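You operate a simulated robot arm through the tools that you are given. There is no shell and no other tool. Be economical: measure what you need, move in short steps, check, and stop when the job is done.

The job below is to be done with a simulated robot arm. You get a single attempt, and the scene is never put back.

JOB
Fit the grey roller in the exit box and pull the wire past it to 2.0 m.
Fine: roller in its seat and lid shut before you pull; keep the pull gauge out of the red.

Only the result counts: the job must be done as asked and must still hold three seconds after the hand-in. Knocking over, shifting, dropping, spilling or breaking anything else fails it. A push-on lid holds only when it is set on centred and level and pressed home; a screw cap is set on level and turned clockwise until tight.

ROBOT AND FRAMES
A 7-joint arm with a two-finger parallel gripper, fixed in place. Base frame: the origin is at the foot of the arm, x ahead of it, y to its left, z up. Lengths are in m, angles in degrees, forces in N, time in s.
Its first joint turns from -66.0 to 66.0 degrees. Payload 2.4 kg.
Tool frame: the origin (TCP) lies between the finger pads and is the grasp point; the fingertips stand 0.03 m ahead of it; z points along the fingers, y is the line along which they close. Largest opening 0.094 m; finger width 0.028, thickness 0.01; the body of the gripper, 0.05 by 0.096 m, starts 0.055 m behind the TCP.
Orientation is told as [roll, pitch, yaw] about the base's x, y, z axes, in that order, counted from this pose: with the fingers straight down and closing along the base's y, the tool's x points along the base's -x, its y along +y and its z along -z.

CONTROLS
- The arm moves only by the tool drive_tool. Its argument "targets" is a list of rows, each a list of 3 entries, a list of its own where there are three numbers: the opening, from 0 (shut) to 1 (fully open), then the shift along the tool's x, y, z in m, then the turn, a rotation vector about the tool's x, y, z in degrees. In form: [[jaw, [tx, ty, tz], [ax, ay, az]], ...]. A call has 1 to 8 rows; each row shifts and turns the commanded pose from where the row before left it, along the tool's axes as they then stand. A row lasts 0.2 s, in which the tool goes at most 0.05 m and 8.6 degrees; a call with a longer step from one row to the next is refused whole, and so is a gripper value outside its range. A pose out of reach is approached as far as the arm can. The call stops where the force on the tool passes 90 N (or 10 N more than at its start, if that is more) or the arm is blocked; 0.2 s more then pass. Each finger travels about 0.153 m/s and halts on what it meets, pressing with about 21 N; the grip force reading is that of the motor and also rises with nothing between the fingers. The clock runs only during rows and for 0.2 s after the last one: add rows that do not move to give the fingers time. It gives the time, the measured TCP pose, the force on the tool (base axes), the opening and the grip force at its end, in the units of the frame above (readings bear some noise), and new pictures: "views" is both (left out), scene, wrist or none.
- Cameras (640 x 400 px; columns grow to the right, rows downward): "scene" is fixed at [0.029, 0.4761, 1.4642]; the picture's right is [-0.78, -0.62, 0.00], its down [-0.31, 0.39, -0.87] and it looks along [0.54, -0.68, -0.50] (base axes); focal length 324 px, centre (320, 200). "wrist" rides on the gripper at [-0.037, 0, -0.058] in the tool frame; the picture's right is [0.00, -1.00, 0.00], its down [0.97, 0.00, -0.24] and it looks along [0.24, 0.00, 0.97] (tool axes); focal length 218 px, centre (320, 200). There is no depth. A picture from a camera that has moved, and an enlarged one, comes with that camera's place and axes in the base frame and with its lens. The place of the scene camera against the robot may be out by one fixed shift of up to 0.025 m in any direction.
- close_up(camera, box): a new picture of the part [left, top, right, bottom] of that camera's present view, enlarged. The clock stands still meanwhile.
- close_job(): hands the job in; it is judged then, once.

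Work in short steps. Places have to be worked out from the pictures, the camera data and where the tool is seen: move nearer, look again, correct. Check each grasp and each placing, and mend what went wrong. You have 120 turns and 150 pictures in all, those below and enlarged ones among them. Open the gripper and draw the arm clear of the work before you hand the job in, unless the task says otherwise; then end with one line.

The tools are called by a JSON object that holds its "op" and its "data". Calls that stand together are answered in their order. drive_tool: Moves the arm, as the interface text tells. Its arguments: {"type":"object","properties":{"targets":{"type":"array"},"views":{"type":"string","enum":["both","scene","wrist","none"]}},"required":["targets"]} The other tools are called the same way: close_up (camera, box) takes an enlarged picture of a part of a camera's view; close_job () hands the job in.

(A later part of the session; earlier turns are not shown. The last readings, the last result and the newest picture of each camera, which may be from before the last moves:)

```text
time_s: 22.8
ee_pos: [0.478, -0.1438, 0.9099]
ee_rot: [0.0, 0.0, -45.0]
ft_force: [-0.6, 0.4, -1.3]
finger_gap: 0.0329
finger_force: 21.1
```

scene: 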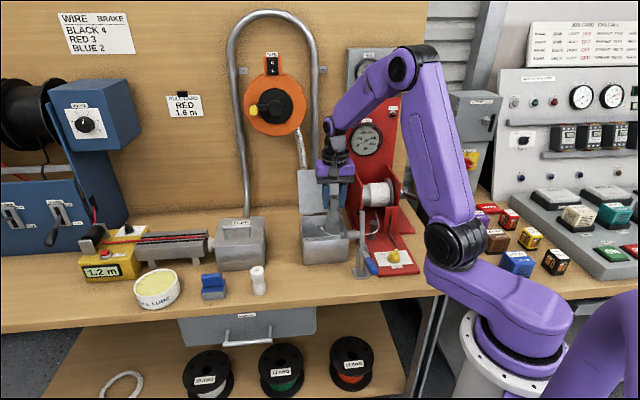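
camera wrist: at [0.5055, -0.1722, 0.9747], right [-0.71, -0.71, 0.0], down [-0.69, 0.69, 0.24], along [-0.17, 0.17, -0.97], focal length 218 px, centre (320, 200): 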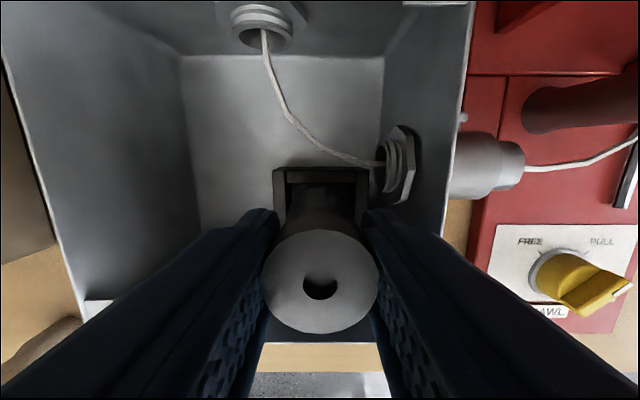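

Free now. I continue down in small steps.

{"op": "drive_tool", "data": {"targets": [[0, [0, 0, 0.005], [0, 0, 0]], [0, [0, 0, 0.005], [0, 0, 0]], [0, [0, 0, 0.004], [0, 0, 0]]], "views": "wrist"}}

{"op": "close_up", "data": {"camera": "wrist", "box": [200, 100, 440, 300]}}

```text
time_s: 23.6
ee_pos: [0.4778, -0.1445, 0.8958]
ee_rot: [0.1, 0.1, -45.1]
ft_force: [0.2, 1.1, -0.5]
finger_gap: 0.0327
finger_force: 21.3
camera wrist: at [0.504, -0.1717, 0.9548], right [-0.71, -0.71, 0.0], down [-0.69, 0.69, 0.24], along [-0.17, 0.17, -0.97], focal length 218 px, centre (320, 200)
```

wrist: 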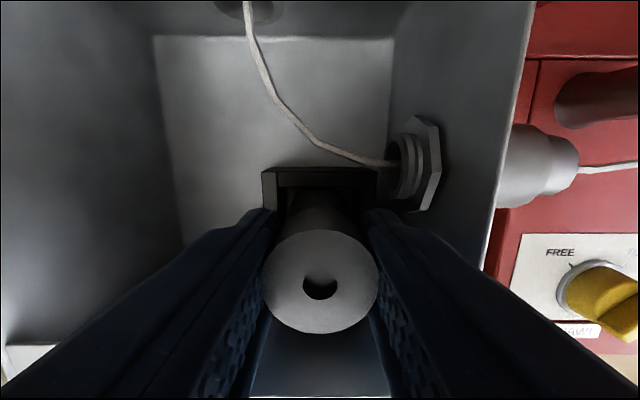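

```text
2.00 times, centred on (320, 200) of wrist
camera zoom: at [0.504, -0.1717, 0.9548], right [-0.71, -0.71, 0.0], down [-0.69, 0.69, 0.24], along [-0.17, 0.17, -0.97], focal length 436 px, centre (320, 200)
```

zoom: 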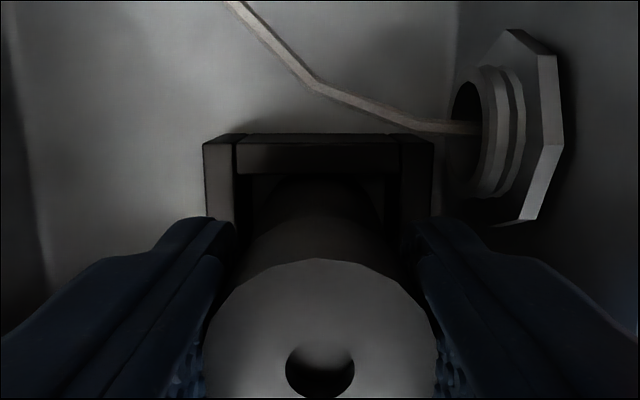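

The roller's lower flange is now entering the bracket. I keep going down until it touches the floor.

{"op": "drive_tool", "data": {"targets": [[0, [0, 0, 0.003], [0, 0, 0]], [0, [0, 0, 0.002], [0, 0, 0]]], "views": "none"}}

```text
time_s: 24.2
ee_pos: [0.4788, -0.1446, 0.8911]
ee_rot: [0.0, 0.1, -45.1]
ft_force: [0.0, 0.0, -1.4]
finger_gap: 0.0324
finger_force: 20.6
```

{"op": "drive_tool", "data": {"targets": [[0, [0, 0, 0.0015], [0, 0, 0]], [0, [0, 0, 0.0015], [0, 0, 0]]], "views": "none"}}

```text
time_s: 24.8
ee_pos: [0.4786, -0.1455, 0.891]
ee_rot: [0.1, -0.3, -45.0]
ft_force: [1.0, 1.4, 14.5]
finger_gap: 0.0326
finger_force: 20.8
```

Floor contact at z 0.891 matches the roller standing. I nudge it 1.5 mm toward the back wall, release slightly and rise.

{"op": "drive_tool", "data": {"targets": [[0, [-0.0015, 0, -0.002], [0, 0, 0]], [0.42, [0, 0, 0], [0, 0, 0]], [0.42, [0, 0, 0], [0, 0, 0]], [0.42, [0.002, 0, -0.01], [0, 0, 0]], [0.42, [0, 0, -0.04], [0, 0, 0]], [0.42, [0, 0, -0.05], [0, 0, 0]], [0.42, [0, 0, -0.03], [0, 0, 0]]]}}

{"op": "close_up", "data": {"camera": "wrist", "box": [200, 70, 440, 270]}}

```text
time_s: 26.4
ee_pos: [0.4788, -0.1434, 1.0205]
ee_rot: [0.0, 0.1, -45.0]
ft_force: [0.6, -0.1, -0.7]
finger_gap: 0.0398
finger_force: 0.0
camera wrist: at [0.5035, -0.1708, 1.0792], right [-0.71, -0.71, 0.0], down [-0.69, 0.69, 0.24], along [-0.17, 0.17, -0.97], focal length 218 px, centre (320, 200)
```

scene: 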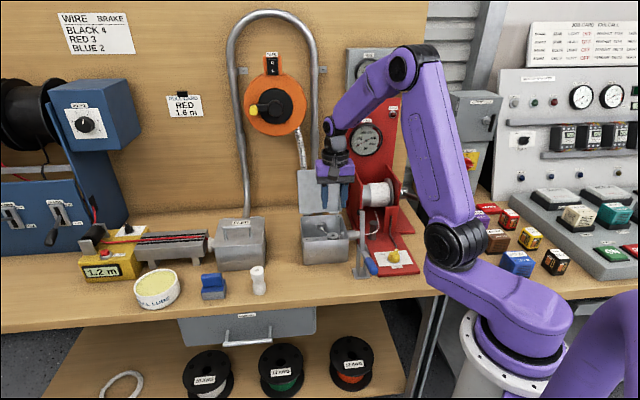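
wrist: 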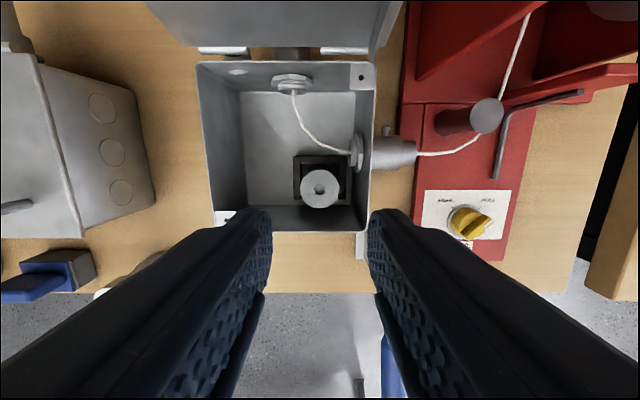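

```text
2.00 times, centred on (320, 170) of wrist
camera zoom: at [0.5035, -0.1708, 1.0792], right [-0.71, -0.71, 0.0], down [-0.69, 0.69, 0.24], along [-0.17, 0.17, -0.97], focal length 436 px, centre (320, 260)
```

zoom: 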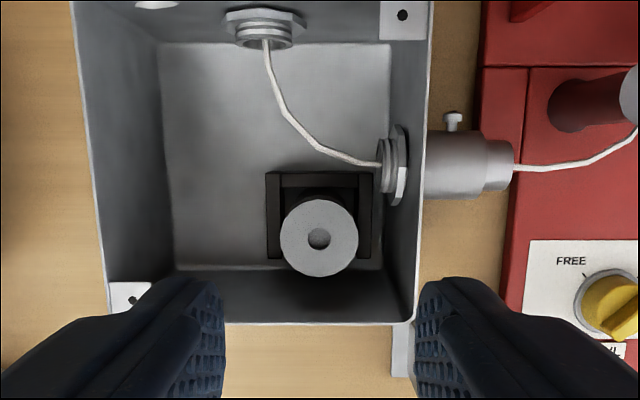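

The roller stands centred in the bracket (within ~1 mm). Now I close the lid: rise, turn back to 45° and go above the lid's handle where I released it.

{"op": "drive_tool", "data": {"targets": [[0.25, [0, 0, -0.04], [0, 0, -8.2]], [0.25, [0, 0, -0.04], [0, 0, -8.2]], [0.25, [0, 0, -0.03], [0, 0, -8.2]], [0.25, [0, 0, 0], [0, 0, -8.2]], [0.25, [0, 0, 0], [0, 0, -8.2]], [0.25, [0, 0, 0], [0, 0, -8.2]], [0.25, [0, 0, 0], [0, 0, -8.2]], [0.25, [0, 0, 0], [0, 0, -8.2]]], "views": "none"}}

{"op": "drive_tool", "data": {"targets": [[0.25, [0, 0, 0], [0, 0, -8.2]], [0.25, [0, 0, 0], [0, 0, -8.2]], [0.25, [0, 0, 0], [0, 0, -8.0]], [0.25, [-0.004, -0.04, 0], [0, 0, 0]], [0.25, [-0.004, -0.04, 0], [0, 0, 0]], [0.25, [-0.004, -0.04, 0], [0, 0, 0]], [0.25, [-0.004, -0.04, 0], [0, 0, 0]]]}}

```text
time_s: 28.2
ee_pos: [0.4769, -0.1435, 1.1302]
ee_rot: [0.1, 0.1, 20.8]
ft_force: [-0.1, 0.4, -0.4]
finger_gap: 0.0234
finger_force: 0.1
```

```text
time_s: 29.8
ee_pos: [0.6027, -0.2465, 1.129]
ee_rot: [0.3, 0.1, 45.1]
ft_force: [0.3, 0.0, 0.5]
finger_gap: 0.0237
finger_force: 0.0
camera wrist: at [0.6278, -0.222, 1.1886], right [0.71, -0.71, 0.0], down [-0.69, -0.69, 0.24], along [-0.17, -0.17, -0.97], focal length 218 px, centre (320, 200)
```

scene: 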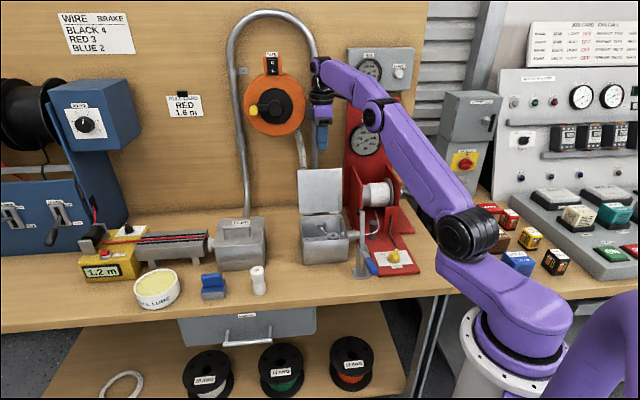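
wrist: 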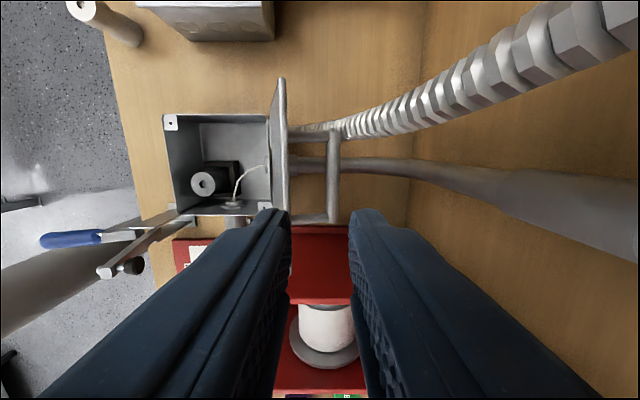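

The bar is ~12 mm toward the wall from the tool axis. I shift over it and lower carefully with the jaws at 24 mm.

{"op": "drive_tool", "data": {"targets": [[0.27, [0, -0.012, 0.02], [0, 0, 0]], [0.27, [0, 0, 0.03], [0, 0, 0]], [0.27, [0, 0, 0.025], [0, 0, 0]]], "views": "wrist"}}

```text
time_s: 30.6
ee_pos: [0.6101, -0.2558, 1.0568]
ee_rot: [0.0, 0.0, 45.0]
ft_force: [0.1, -0.5, -0.7]
finger_gap: 0.0256
finger_force: 0.1
camera wrist: at [0.6359, -0.2296, 1.1153], right [0.71, -0.71, 0.0], down [-0.69, -0.69, 0.24], along [-0.17, -0.17, -0.97], focal length 218 px, centre (320, 200)
```

wrist: 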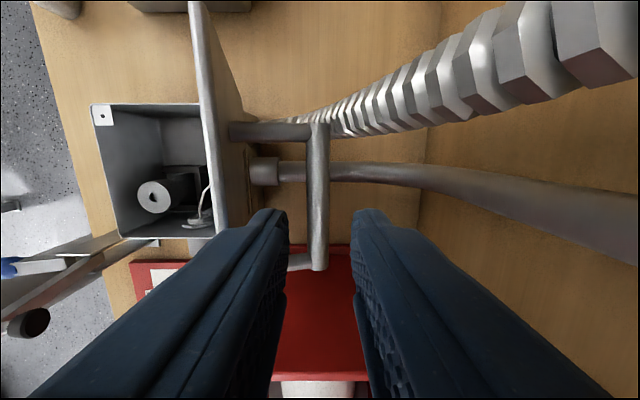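

Bar now centred (z≈1.008). Lower 33 mm and grip.

{"op": "drive_tool", "data": {"targets": [[0.27, [0, 0, 0.02], [0, 0, 0]], [0.27, [0, 0, 0.014], [0, 0, 0]], [0, [0, 0, 0], [0, 0, 0]], [0, [0, 0, 0], [0, 0, 0]]], "views": "wrist"}}

```text
time_s: 31.6
ee_pos: [0.6109, -0.2535, 1.0227]
ee_rot: [0.2, -0.1, 45.0]
ft_force: [-9.4, 6.5, 4.0]
finger_gap: 0.0112
finger_force: 45.5
camera wrist: at [0.6366, -0.2278, 1.0808], right [0.71, -0.71, 0.0], down [-0.69, -0.69, 0.24], along [-0.17, -0.17, -0.97], focal length 218 px, centre (320, 200)
```

wrist: 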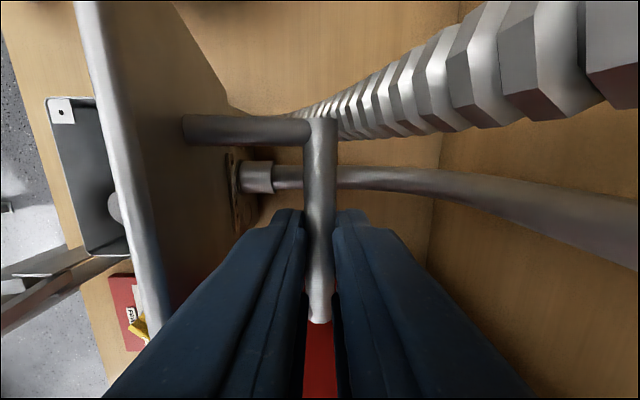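

Held. I reverse the arc computed from the opening path, four steps first.

{"op": "drive_tool", "data": {"targets": [[0, [0, 0.0145, -0.0055], [0, 0, 0]], [0, [0, 0.0139, -0.0065], [0, 0, 0]], [0, [0, 0.0149, -0.005], [0, 0, 0]], [0, [0, 0.0154, -0.003], [0, 0, 0]]], "views": "none"}}

```text
time_s: 32.6
ee_pos: [0.5688, -0.2113, 1.0431]
ee_rot: [0.1, 0.0, 45.0]
ft_force: [5.3, 3.8, 8.2]
finger_gap: 0.0115
finger_force: 44.7
```

{"op": "drive_tool", "data": {"targets": [[0, [0, 0.0157, -0.0015], [0, 0, 0]], [0, [0, 0.0156, 0.0014], [0, 0, 0]], [0, [0, 0.0153, 0.0035], [0, 0, 0]], [0, [0, 0.0146, 0.0057], [0, 0, 0]]], "views": "none"}}

```text
time_s: 33.6
ee_pos: [0.5258, -0.1697, 1.0329]
ee_rot: [0.0, 0.0, 44.9]
ft_force: [1.5, 2.7, 0.5]
finger_gap: 0.0113
finger_force: 45.1
```

Almost no side load; the path fits. I lower the lid further.

{"op": "drive_tool", "data": {"targets": [[0, [0, 0.0138, 0.0075], [0, 0, 0]], [0, [0, 0.0125, 0.0095], [0, 0, 0]], [0, [0, 0.0111, 0.0111], [0, 0, 0]]], "views": "none"}}

{"op": "drive_tool", "data": {"targets": [[0, [0, 0.0095, 0.0125], [0, 0, 0]], [0, [0, 0.0076, 0.0138], [0, 0, 0]], [0, [0, 0.0045, 0.0125], [0, 0, 0]]]}}

```text
time_s: 34.4
ee_pos: [0.4994, -0.1431, 1.0038]
ee_rot: [-0.1, 0.0, 45.0]
ft_force: [-0.2, 1.5, 1.7]
finger_gap: 0.0117
finger_force: 45.6
```

```text
time_s: 35.2
ee_pos: [0.4825, -0.1262, 0.9661]
ee_rot: [0.0, 0.1, 45.0]
ft_force: [-2.8, 6.2, 19.4]
finger_gap: 0.0116
finger_force: 45.0
camera wrist: at [0.5094, -0.1016, 1.0251], right [0.71, -0.71, 0.0], down [-0.69, -0.69, 0.24], along [-0.17, -0.17, -0.97], focal length 218 px, centre (320, 200)
```

scene: 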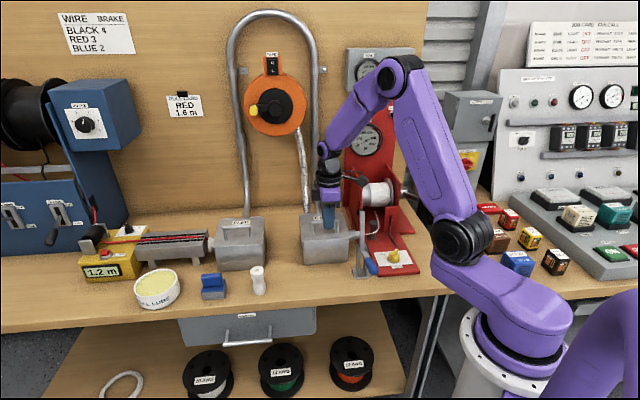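
wrist: 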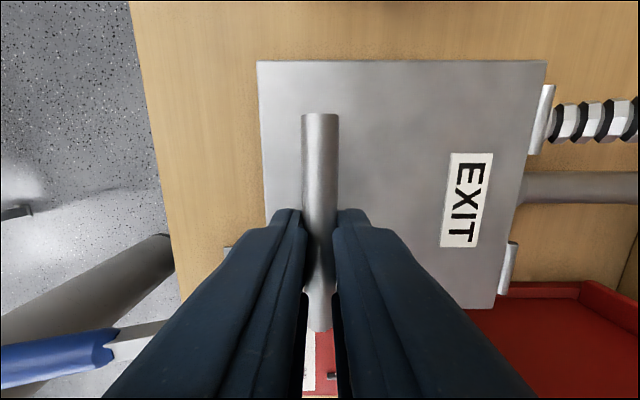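

Lid is down at the original height (0.966) with 19 N reaction. I press a few mm more to seat it, release and rise.

{"op": "drive_tool", "data": {"targets": [[0, [0, 0, 0.004], [0, 0, 0]], [0, [0, 0, -0.004], [0, 0, 0]], [0.4, [0, 0, 0], [0, 0, 0]], [0.4, [0, 0, 0], [0, 0, 0]], [0.4, [0, 0, -0.04], [0, 0, 0]], [0.4, [0, 0, -0.05], [0, 0, 0]]]}}

{"op": "close_up", "data": {"camera": "scene", "box": [290, 170, 450, 280]}}

```text
time_s: 36.6
ee_pos: [0.4847, -0.1276, 1.0558]
ee_rot: [0.0, 0.0, 45.0]
ft_force: [-0.5, 0.0, 0.2]
finger_gap: 0.0374
finger_force: 0.1
camera wrist: at [0.5097, -0.1018, 1.1142], right [0.71, -0.71, 0.0], down [-0.69, -0.69, 0.24], along [-0.17, -0.17, -0.97], focal length 218 px, centre (320, 200)
```

scene: 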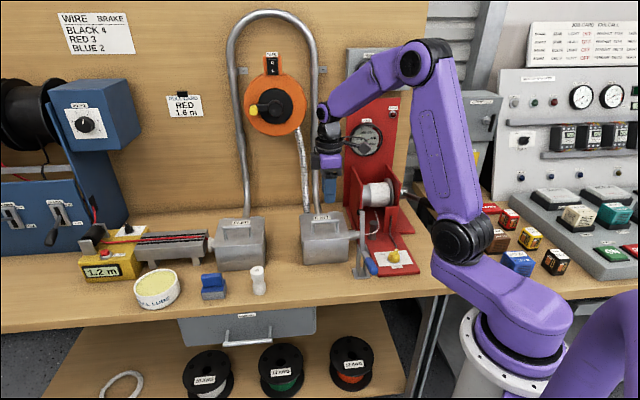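
wrist: 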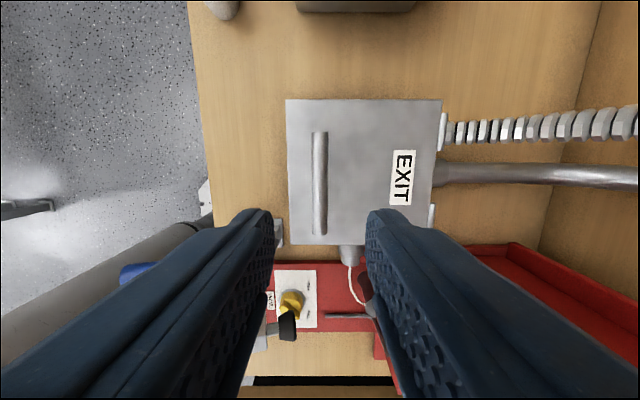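

```text
3.64 times, centred on (370, 225) of scene
camera zoom: at [0.029, 0.4761, 1.4642], right [-0.78, -0.62, 0.0], down [-0.31, 0.39, -0.87], along [0.54, -0.68, -0.5], focal length 1177 px, centre (138, 109)
```

zoom: 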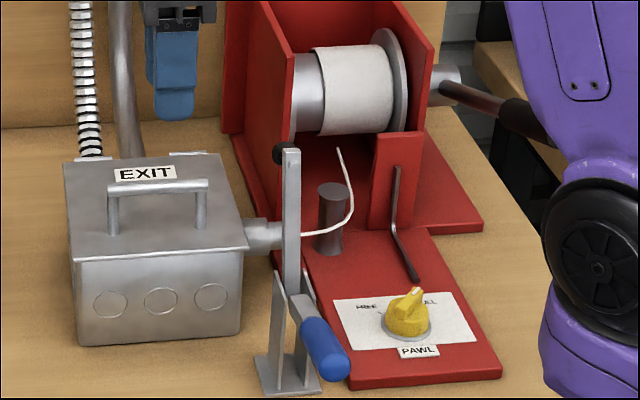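

Lid is shut. Next the crank on the winch's right end; I move the camera above it to learn its geometry.

{"op": "drive_tool", "data": {"targets": [[0.7, [0, 0, -0.045], [0, 0, 0]], [0.7, [0, 0, -0.045], [0, 0, 0]], [0.7, [0.045, 0, -0.01], [0, 0, 0]], [0.7, [0.045, 0, -0.01], [0, 0, 0]], [0.7, [0.045, 0, -0.01], [0, 0, 0]], [0.7, [0.045, 0, -0.01], [0, 0, 0]], [0.7, [0.045, -0.008, -0.01], [0, 0, 0]], [0.7, [0.04, -0.008, 0], [0, 0, 0]]]}}

```text
time_s: 38.4
ee_pos: [0.3077, -0.3258, 1.196]
ee_rot: [0.1, 0.0, 45.0]
ft_force: [-0.1, -0.2, -0.1]
finger_gap: 0.0659
finger_force: 0.1
camera wrist: at [0.3343, -0.299, 1.2551], right [0.71, -0.71, 0.0], down [-0.69, -0.69, 0.24], along [-0.17, -0.17, -0.97], focal length 218 px, centre (320, 200)
```

scene: 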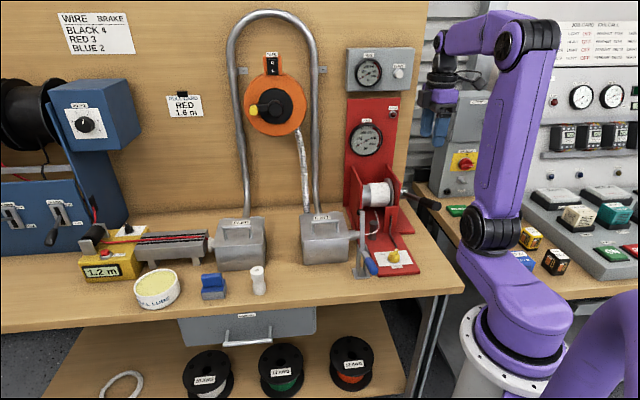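
wrist: 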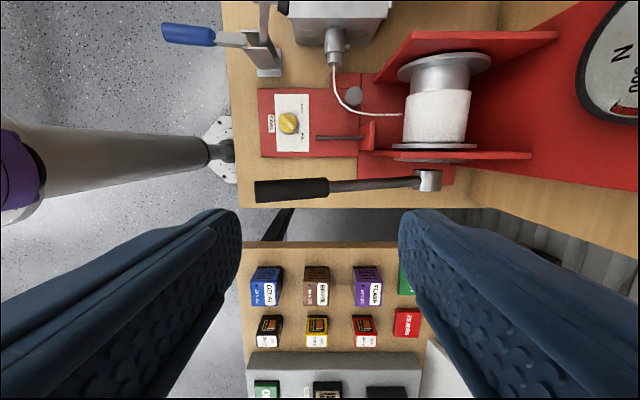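

The crank is a lever with its hub at the drum's right end, lying roughly level toward the front, with a thick dark grip near (0.26, -0.29, ~1.0). I turn the tool so the fingers straddle it from the sides, and look from nearer.

{"op": "drive_tool", "data": {"targets": [[0.6, [0, 0, 0], [0, 0, 8.2]], [0.6, [0, 0, 0], [0, 0, 8.2]], [0.6, [0, 0, 0], [0, 0, 8.2]], [0.6, [0, 0, 0], [0, 0, 8.2]], [0.6, [0, 0, 0], [0, 0, 8.2]], [0.6, [0, 0, 0], [0, 0, 8.2]], [0.6, [0, 0, 0], [0, 0, 8.2]], [0.6, [0, 0, 0], [0, 0, 8.2]]], "views": "none"}}

{"op": "drive_tool", "data": {"targets": [[0.6, [0, 0, 0], [0, 0, 8.2]], [0.6, [0, 0, 0], [0, 0, 8.2]], [0.6, [0, 0, 0], [0, 0, 8.0]], [0.6, [0.02, -0.004, 0.015], [0, 0, 0]], [0.6, [0.02, -0.005, 0.015], [0, 0, 0]]]}}

```text
time_s: 40.2
ee_pos: [0.3083, -0.326, 1.1957]
ee_rot: [-0.1, 0.0, -20.7]
ft_force: [-0.3, 0.9, 0.1]
finger_gap: 0.0566
finger_force: 0.0
```

```text
time_s: 41.4
ee_pos: [0.2731, -0.3042, 1.164]
ee_rot: [-0.1, 0.0, -45.1]
ft_force: [0.0, -0.1, -0.1]
finger_gap: 0.0564
finger_force: 0.1
camera wrist: at [0.2994, -0.3304, 1.2236], right [-0.71, -0.71, 0.0], down [-0.69, 0.69, 0.24], along [-0.17, 0.17, -0.97], focal length 218 px, centre (320, 200)
```

scene: 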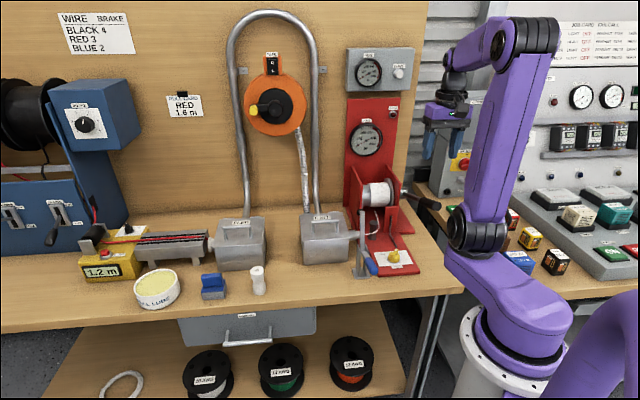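
wrist: 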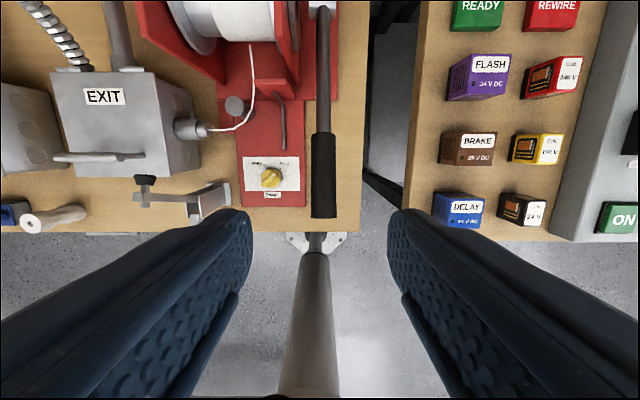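

The grip lies in line with the tool, from about e2 0.37 to 0.46 at z≈1.0. I lower further and look again.

{"op": "drive_tool", "data": {"targets": [[0.6, [0.01, -0.0025, 0.04], [0, 0, 0]], [0.6, [0, 0, 0.04], [0, 0, 0]], [0.6, [0, 0, 0.025], [0, 0, 0]]]}}

{"op": "close_up", "data": {"camera": "scene", "box": [350, 140, 470, 230]}}

```text
time_s: 42.2
ee_pos: [0.2648, -0.2994, 1.0597]
ee_rot: [-0.1, 0.0, -45.0]
ft_force: [-0.2, 0.3, 0.1]
finger_gap: 0.0565
finger_force: 0.0
camera wrist: at [0.2902, -0.3264, 1.1188], right [-0.71, -0.71, 0.0], down [-0.69, 0.69, 0.24], along [-0.17, 0.17, -0.97], focal length 218 px, centre (320, 200)
```

scene: 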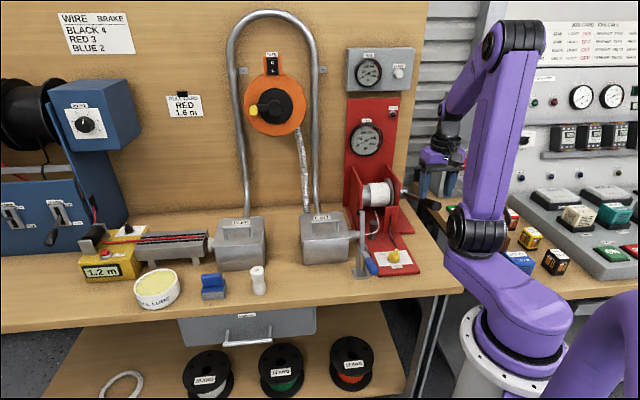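
wrist: 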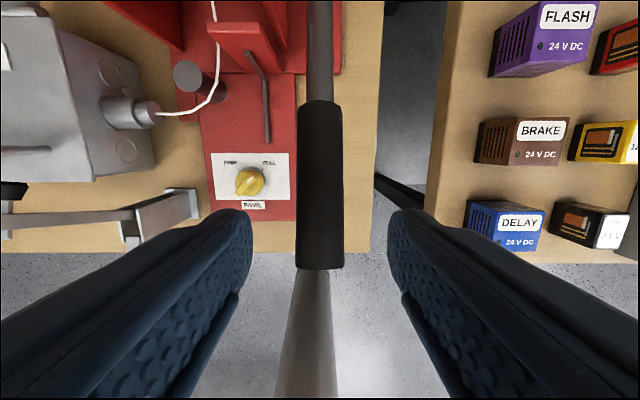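

```text
4.44 times, centred on (410, 185) of scene
camera zoom: at [0.029, 0.4761, 1.4642], right [-0.78, -0.62, 0.0], down [-0.31, 0.39, -0.87], along [0.54, -0.68, -0.5], focal length 1439 px, centre (-80, 267)
```

zoom: 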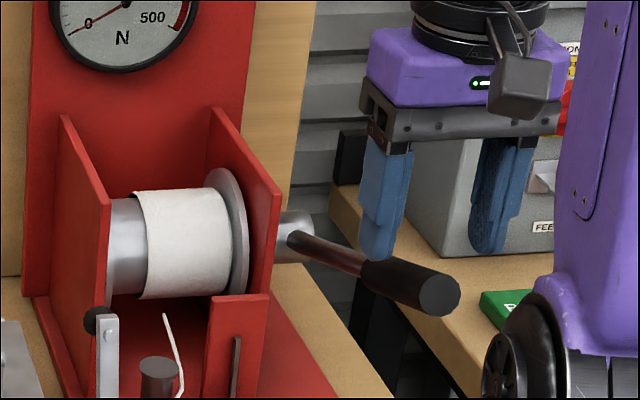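

The grip rises slightly outward (z≈1.00 to 1.02). I lower to its axis and grip it from the sides.

{"op": "drive_tool", "data": {"targets": [[0.6, [0, 0, 0.025], [0, 0, 0]], [0.6, [0, 0, 0.021], [0, 0, 0]], [0, [0, 0, 0], [0, 0, 0]], [0, [0, 0, 0], [0, 0, 0]]]}}

{"op": "close_up", "data": {"camera": "scene", "box": [350, 140, 470, 230]}}

```text
time_s: 43.2
ee_pos: [0.2638, -0.2989, 1.0146]
ee_rot: [0.0, 0.1, -45.1]
ft_force: [-7.1, -3.8, 0.6]
finger_gap: 0.0293
finger_force: 45.1
camera wrist: at [0.2895, -0.3255, 1.0731], right [-0.71, -0.71, 0.0], down [-0.69, 0.69, 0.24], along [-0.17, 0.17, -0.97], focal length 218 px, centre (320, 200)
```

scene: 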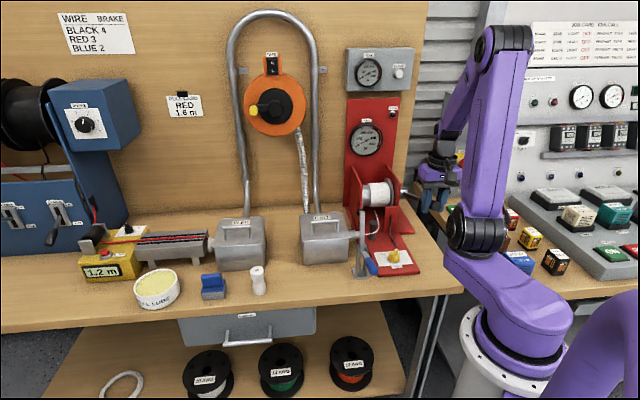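
wrist: 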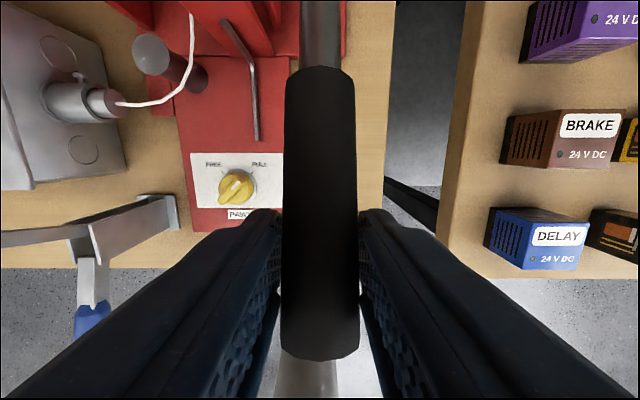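

```text
4.44 times, centred on (410, 185) of scene
camera zoom: at [0.0288, 0.476, 1.4643], right [-0.78, -0.62, 0.0], down [-0.31, 0.39, -0.87], along [0.54, -0.68, -0.5], focal length 1439 px, centre (-80, 267)
```

zoom: 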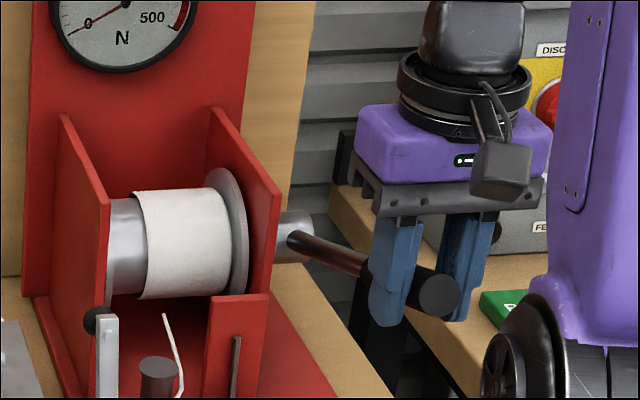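

Held. I check the pawl knob from above and read the counter before moving.

{"op": "close_up", "data": {"camera": "wrist", "box": [180, 130, 300, 240]}}

```text
3.64 times, centred on (240, 185) of wrist
camera zoom: at [0.2895, -0.3255, 1.0731], right [-0.71, -0.71, 0.0], down [-0.69, 0.69, 0.24], along [-0.17, 0.17, -0.97], focal length 794 px, centre (611, 254)
```

zoom: 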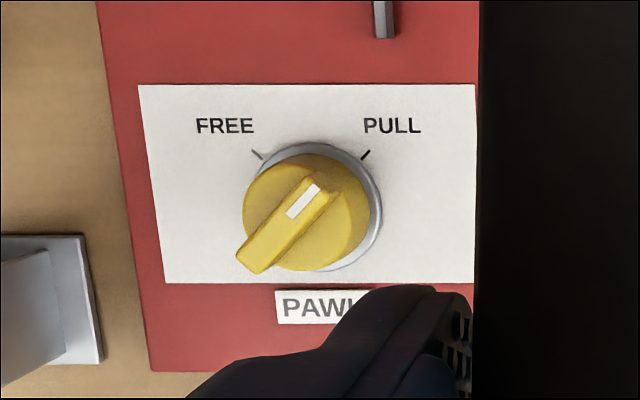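

Pawl is on PULL. I test the lever by a small step down and watch force, gauge and counter.

{"op": "drive_tool", "data": {"targets": [[0, [0.0017, 0, 0.007], [0, 0, 0]], [0, [0.0017, 0, 0.007], [0, 0, 0]]], "views": "scene"}}

{"op": "close_up", "data": {"camera": "scene", "box": [335, 40, 425, 165]}}

{"op": "close_up", "data": {"camera": "scene", "box": [60, 220, 220, 300]}}

```text
time_s: 43.8
ee_pos: [0.2623, -0.2971, 1.0008]
ee_rot: [0.0, -0.1, -45.1]
ft_force: [-16.8, -0.9, 10.3]
finger_gap: 0.0293
finger_force: 45.0
```

scene: 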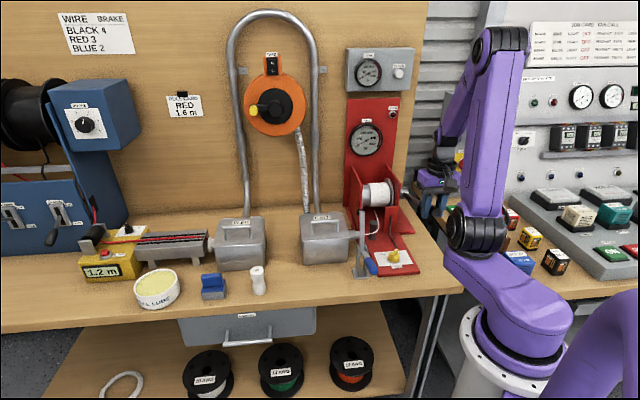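

```text
3.20 times, centred on (380, 102) of scene
camera zoom: at [0.0284, 0.4762, 1.4642], right [-0.78, -0.62, 0.0], down [-0.31, 0.39, -0.87], along [0.54, -0.68, -0.5], focal length 1036 px, centre (128, 512)
```

zoom: 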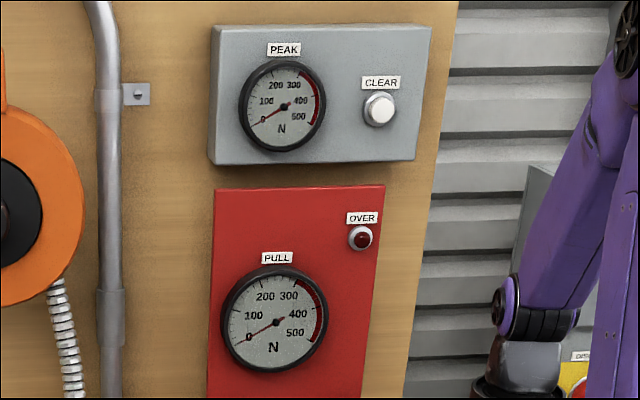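

```text
4.00 times, centred on (140, 260) of scene
camera zoom: at [0.0284, 0.4762, 1.4642], right [-0.78, -0.62, 0.0], down [-0.31, 0.39, -0.87], along [0.54, -0.68, -0.5], focal length 1295 px, centre (1040, -40)
```

zoom: 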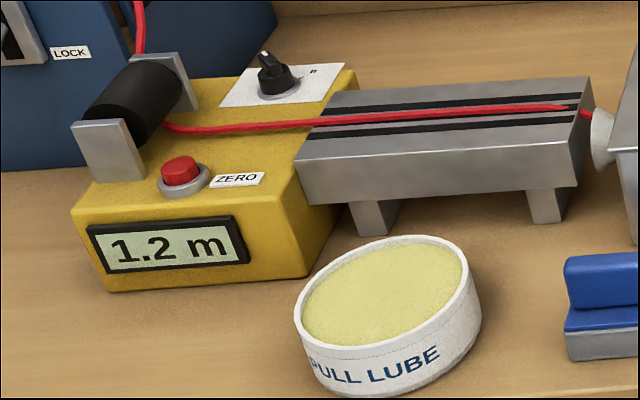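

Little resistance, no reading yet (slack). I continue the down stroke about 20°.

{"op": "drive_tool", "data": {"targets": [[0, [0.0011, 0, 0.0145], [0, 0, 0]], [0, [0, 0, 0.0141], [0, 0, 0]], [0, [-0.001, 0, 0.0141], [0, 0, 0]], [0, [-0.002, 0, 0.014], [0, 0, 0]]], "views": "none"}}

{"op": "close_up", "data": {"camera": "scene", "box": [300, 90, 460, 280]}}

{"op": "close_up", "data": {"camera": "scene", "box": [60, 220, 220, 300]}}

```text
time_s: 44.8
ee_pos: [0.2618, -0.2977, 0.9434]
ee_rot: [0.1, 0.4, -45.1]
ft_force: [-25.6, 5.3, 9.3]
finger_gap: 0.0254
finger_force: 45.3
```

```text
2.11 times, centred on (380, 185) of scene
camera zoom: at [0.0282, 0.4764, 1.4641], right [-0.78, -0.62, 0.0], down [-0.31, 0.39, -0.87], along [0.54, -0.68, -0.5], focal length 682 px, centre (194, 232)
```

zoom: 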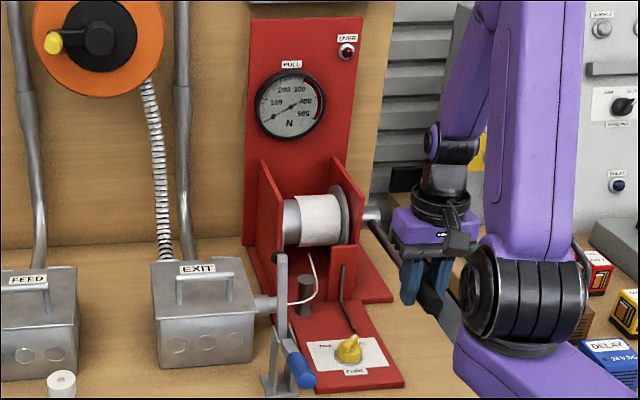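

```text
4.00 times, centred on (140, 260) of scene
camera zoom: at [0.0282, 0.4764, 1.4641], right [-0.78, -0.62, 0.0], down [-0.31, 0.39, -0.87], along [0.54, -0.68, -0.5], focal length 1295 px, centre (1040, -40)
```

zoom: 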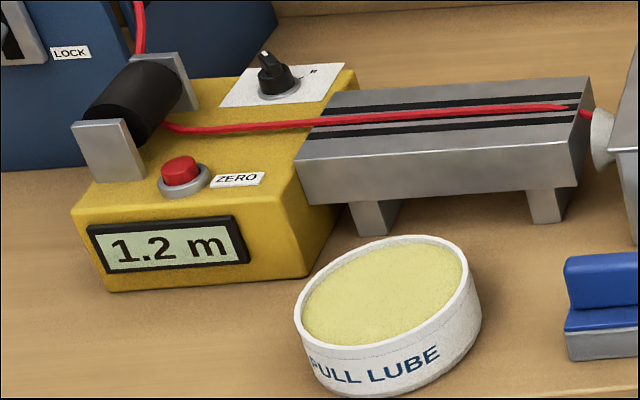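

{"op": "drive_tool", "data": {"targets": [[0, [0, 0, 0], [0, 0, 0]]], "views": "wrist"}}

```text
time_s: 45.2
ee_pos: [0.2616, -0.2973, 0.9421]
ee_rot: [0.2, 0.3, -45.2]
ft_force: [-26.1, 4.0, 5.7]
finger_gap: 0.0256
finger_force: 45.1
camera wrist: at [0.2882, -0.3245, 1.0018], right [-0.71, -0.71, 0.0], down [-0.68, 0.69, 0.25], along [-0.17, 0.18, -0.97], focal length 218 px, centre (320, 200)
```

wrist: 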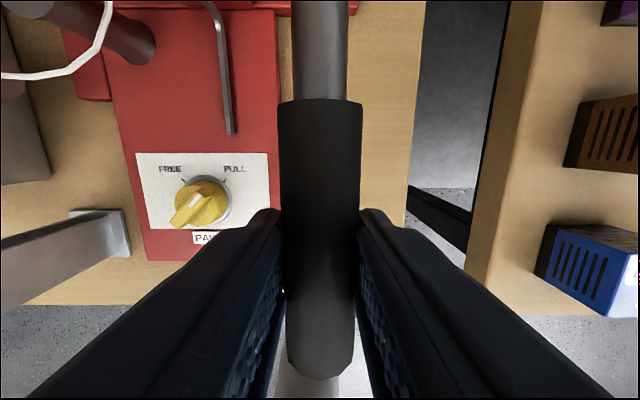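

Down-stroke moves freely without turning the drum, i.e. ratchet return. I now stroke up and watch.

{"op": "drive_tool", "data": {"targets": [[0, [0.002, 0, -0.014], [0, 0, 0]], [0, [0.001, 0, -0.0141], [0, 0, 0]], [0, [0, 0, -0.0141], [0, 0, 0]]], "views": "none"}}

{"op": "close_up", "data": {"camera": "scene", "box": [300, 40, 460, 260]}}

{"op": "close_up", "data": {"camera": "scene", "box": [60, 220, 220, 300]}}

```text
time_s: 46.0
ee_pos: [0.2652, -0.3002, 0.9866]
ee_rot: [-0.3, -0.9, -45.0]
ft_force: [6.2, -29.1, -6.7]
finger_gap: 0.0256
finger_force: 44.8
```

```text
1.82 times, centred on (380, 150) of scene
camera zoom: at [0.0293, 0.4752, 1.4645], right [-0.78, -0.62, 0.0], down [-0.31, 0.39, -0.86], along [0.54, -0.68, -0.5], focal length 589 px, centre (211, 291)
```

zoom: 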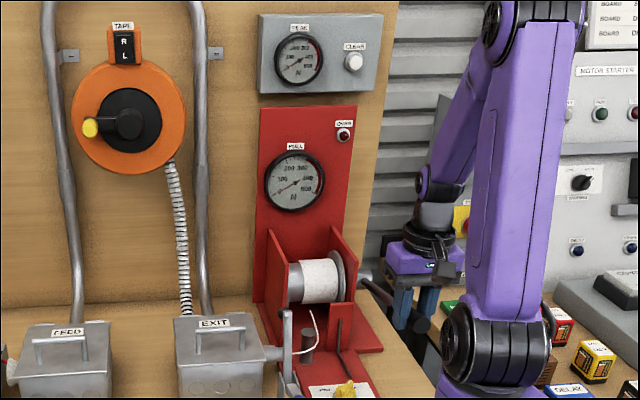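

```text
4.00 times, centred on (140, 260) of scene
camera zoom: at [0.0293, 0.4752, 1.4645], right [-0.78, -0.62, 0.0], down [-0.31, 0.39, -0.86], along [0.54, -0.68, -0.5], focal length 1295 px, centre (1040, -40)
```

zoom: 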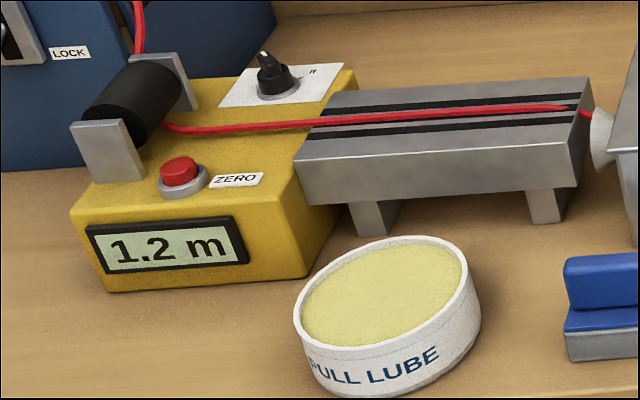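

Still no load at this angle. I continue the up-stroke well beyond the starting angle.

{"op": "drive_tool", "data": {"targets": [[0, [-0.0013, 0, -0.013], [0, 0, 0]], [0, [-0.0027, 0, -0.0134], [0, 0, 0]], [0, [-0.0039, 0, -0.0131], [0, 0, 0]], [0, [-0.005, 0, -0.0128], [0, 0, 0]]], "views": "both"}}

{"op": "close_up", "data": {"camera": "scene", "box": [300, 40, 460, 260]}}

```text
time_s: 47.0
ee_pos: [0.2662, -0.3027, 1.0366]
ee_rot: [0.0, 0.8, -45.0]
ft_force: [-23.7, -1.4, -23.5]
finger_gap: 0.0257
finger_force: 45.4
camera wrist: at [0.2931, -0.3294, 1.0941], right [-0.71, -0.71, 0.0], down [-0.68, 0.68, 0.25], along [-0.18, 0.18, -0.97], focal length 218 px, centre (320, 200)
```

scene: 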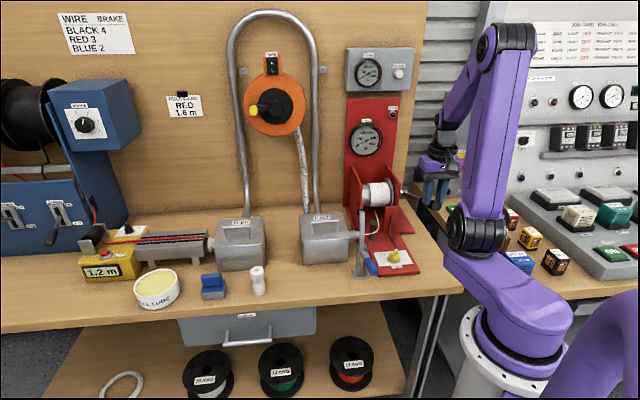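
wrist: 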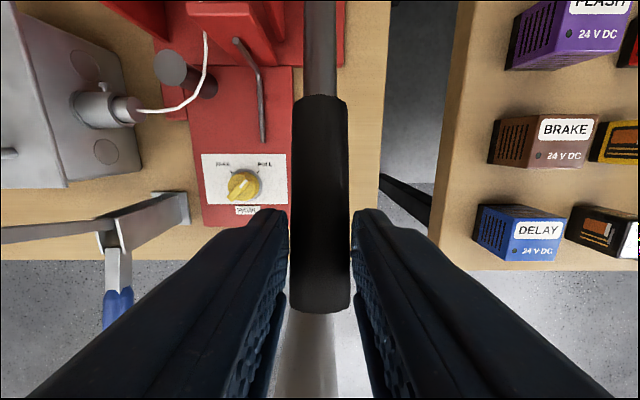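

```text
1.82 times, centred on (380, 150) of scene
camera zoom: at [0.0285, 0.4759, 1.4643], right [-0.78, -0.62, 0.0], down [-0.31, 0.39, -0.87], along [0.54, -0.68, -0.5], focal length 589 px, centre (211, 291)
```

zoom: 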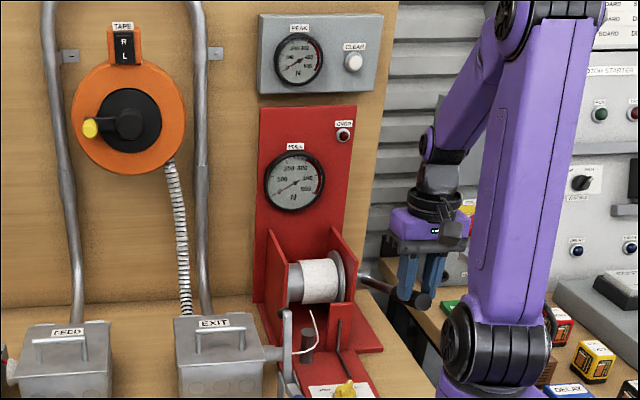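

Upward now meets ~25 N and the hand seems to slide up on the lever. I look at the gauges and counter closely.

{"op": "close_up", "data": {"camera": "scene", "box": [335, 40, 425, 165]}}

{"op": "close_up", "data": {"camera": "scene", "box": [350, 150, 470, 260]}}

{"op": "close_up", "data": {"camera": "wrist", "box": [60, 0, 360, 220]}}

```text
3.20 times, centred on (380, 102) of scene
camera zoom: at [0.0285, 0.4759, 1.4643], right [-0.78, -0.62, 0.0], down [-0.31, 0.39, -0.87], along [0.54, -0.68, -0.5], focal length 1036 px, centre (128, 512)
```

zoom: 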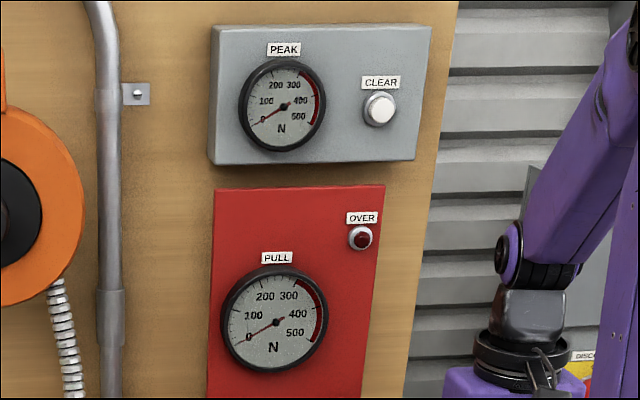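

```text
3.64 times, centred on (410, 205) of scene
camera zoom: at [0.0285, 0.4759, 1.4643], right [-0.78, -0.62, 0.0], down [-0.31, 0.39, -0.87], along [0.54, -0.68, -0.5], focal length 1177 px, centre (-7, 182)
```

zoom: 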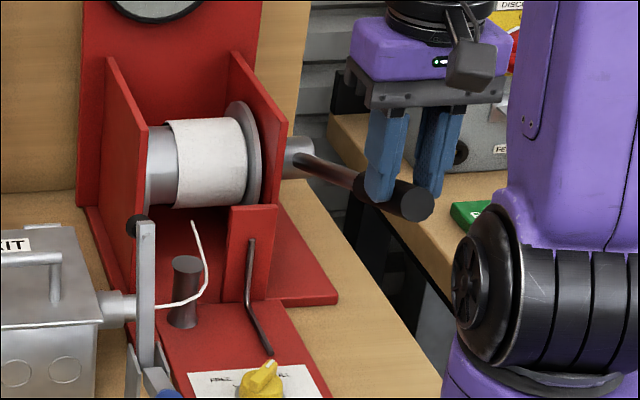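

```text
1.82 times, centred on (210, 110) of wrist
camera zoom: at [0.2931, -0.3294, 1.0941], right [-0.71, -0.71, 0.0], down [-0.68, 0.68, 0.25], along [-0.18, 0.18, -0.97], focal length 397 px, centre (520, 364)
```

zoom: 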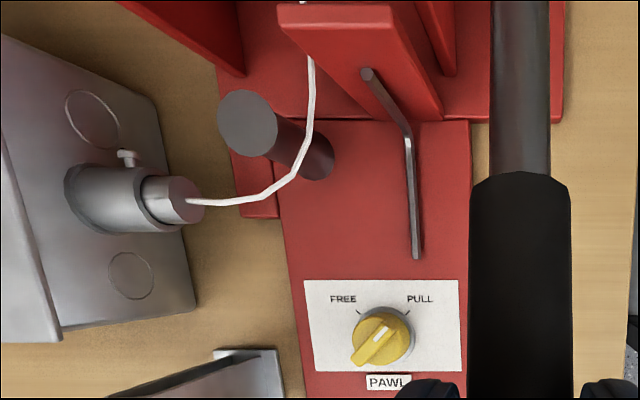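

The lever is back at its start angle, apparently an upper stop; the rope runs under the drum, so the down-stroke should wind. I re-seat my grip lower on the lever and make a longer down-stroke.

{"op": "drive_tool", "data": {"targets": [[0.5, [0.004, 0, 0.005], [0, 0, 0]], [0.5, [0, 0, 0.012], [0, 0, 0]], [0.5, [0, 0, 0.008], [0, 0, 0]], [0, [0, 0, 0], [0, 0, 0]], [0, [0, 0, 0], [0, 0, 0]]], "views": "wrist"}}

```text
time_s: 48.2
ee_pos: [0.2675, -0.3019, 1.0117]
ee_rot: [-0.1, -0.1, -45.0]
ft_force: [-1.9, 1.1, 4.5]
finger_gap: 0.0297
finger_force: 45.2
camera wrist: at [0.2926, -0.3287, 1.0713], right [-0.71, -0.71, 0.0], down [-0.69, 0.69, 0.24], along [-0.17, 0.17, -0.97], focal length 218 px, centre (320, 200)
```

wrist: 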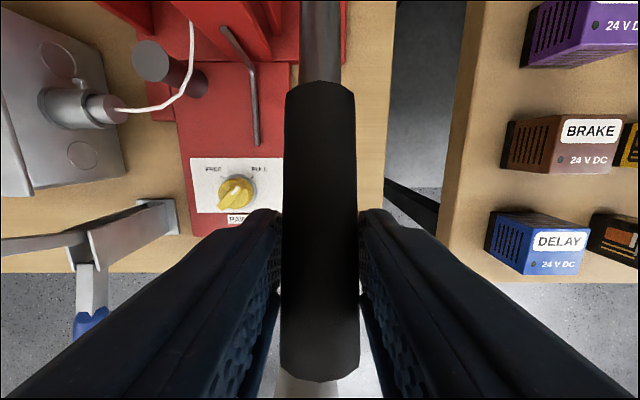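

Firm grip now. I test upward again with a solid grip and read the force.

{"op": "drive_tool", "data": {"targets": [[0, [-0.0035, 0, -0.008], [0, 0, 0]], [0, [-0.0035, 0, -0.008], [0, 0, 0]]], "views": "none"}}

{"op": "close_up", "data": {"camera": "scene", "box": [335, 40, 425, 165]}}

```text
time_s: 48.8
ee_pos: [0.2704, -0.3049, 1.0274]
ee_rot: [0.1, 0.7, -45.1]
ft_force: [-13.1, 3.2, -25.5]
finger_gap: 0.0257
finger_force: 45.1
```

```text
3.20 times, centred on (380, 102) of scene
camera zoom: at [0.0288, 0.476, 1.4643], right [-0.78, -0.62, 0.0], down [-0.31, 0.39, -0.87], along [0.54, -0.68, -0.5], focal length 1036 px, centre (128, 512)
```

zoom: 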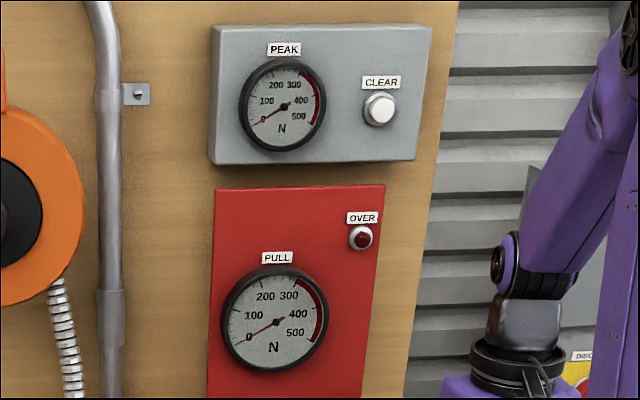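

Blocked upward (slips at ~27 N, gauge zero). I make a slow longer down-stroke and watch.

{"op": "drive_tool", "data": {"targets": [[0, [0.004, 0, 0.0157], [0, 0, 0]], [0, [0.0045, 0, 0.011], [0, 0, 0]], [0, [0.0045, 0, 0.011], [0, 0, 0]], [0, [0.003, 0, 0.0116], [0, 0, 0]], [0, [0.003, 0, 0.0116], [0, 0, 0]], [0, [0.0012, 0, 0.0118], [0, 0, 0]], [0, [0.0012, 0, 0.0118], [0, 0, 0]], [0, [-0.0004, 0, 0.0119], [0, 0, 0]]], "views": "both"}}

{"op": "close_up", "data": {"camera": "scene", "box": [335, 90, 455, 250]}}

```text
time_s: 50.6
ee_pos: [0.2568, -0.2932, 0.9322]
ee_rot: [0.0, 0.0, -45.2]
ft_force: [3.4, -10.2, 10.5]
finger_gap: 0.0257
finger_force: 44.7
camera wrist: at [0.2833, -0.3193, 0.9918], right [-0.71, -0.71, 0.0], down [-0.69, 0.69, 0.24], along [-0.17, 0.17, -0.97], focal length 218 px, centre (320, 200)
```

scene: 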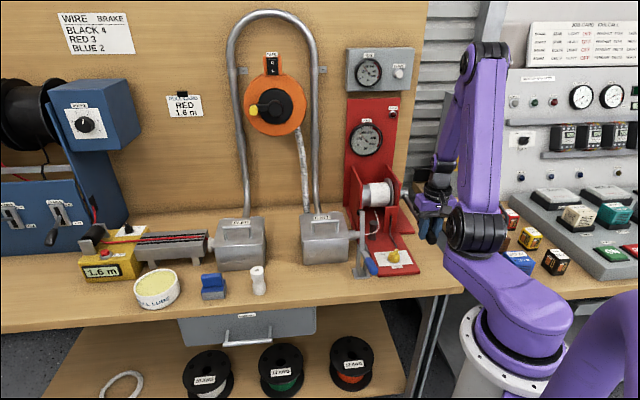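
wrist: 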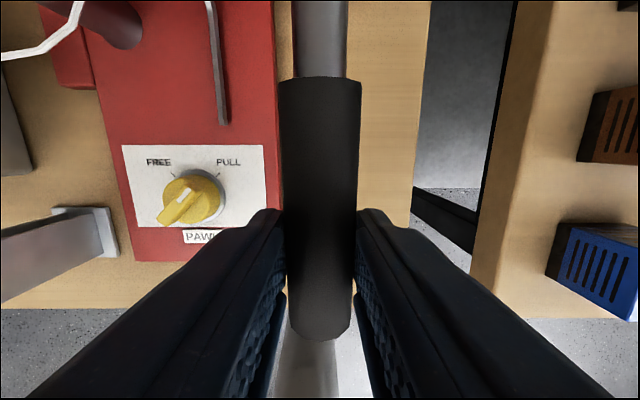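

```text
2.50 times, centred on (395, 170) of scene
camera zoom: at [0.0289, 0.476, 1.4643], right [-0.78, -0.62, 0.0], down [-0.31, 0.39, -0.87], along [0.54, -0.68, -0.5], focal length 810 px, centre (132, 275)
```

zoom: 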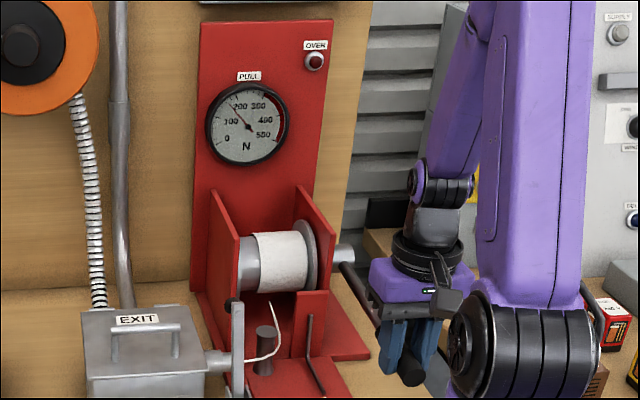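

The counter jumped to 1.6 m with the pull gauge at ~160 N, safely below red. I read the counter closely.

{"op": "close_up", "data": {"camera": "scene", "box": [60, 220, 220, 300]}}

{"op": "close_up", "data": {"camera": "scene", "box": [335, 40, 425, 165]}}

```text
4.00 times, centred on (140, 260) of scene
camera zoom: at [0.0289, 0.476, 1.4643], right [-0.78, -0.62, 0.0], down [-0.31, 0.39, -0.87], along [0.54, -0.68, -0.5], focal length 1295 px, centre (1040, -40)
```

zoom: 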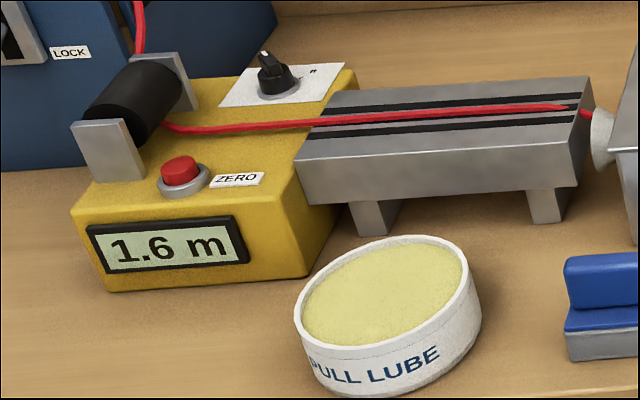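

```text
3.20 times, centred on (380, 102) of scene
camera zoom: at [0.0289, 0.476, 1.4643], right [-0.78, -0.62, 0.0], down [-0.31, 0.39, -0.87], along [0.54, -0.68, -0.5], focal length 1036 px, centre (128, 512)
```

zoom: 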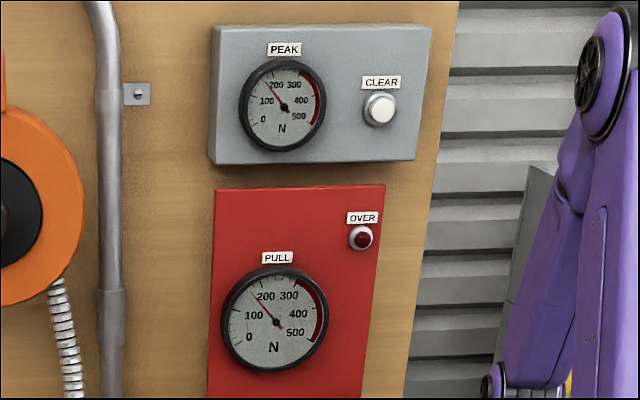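

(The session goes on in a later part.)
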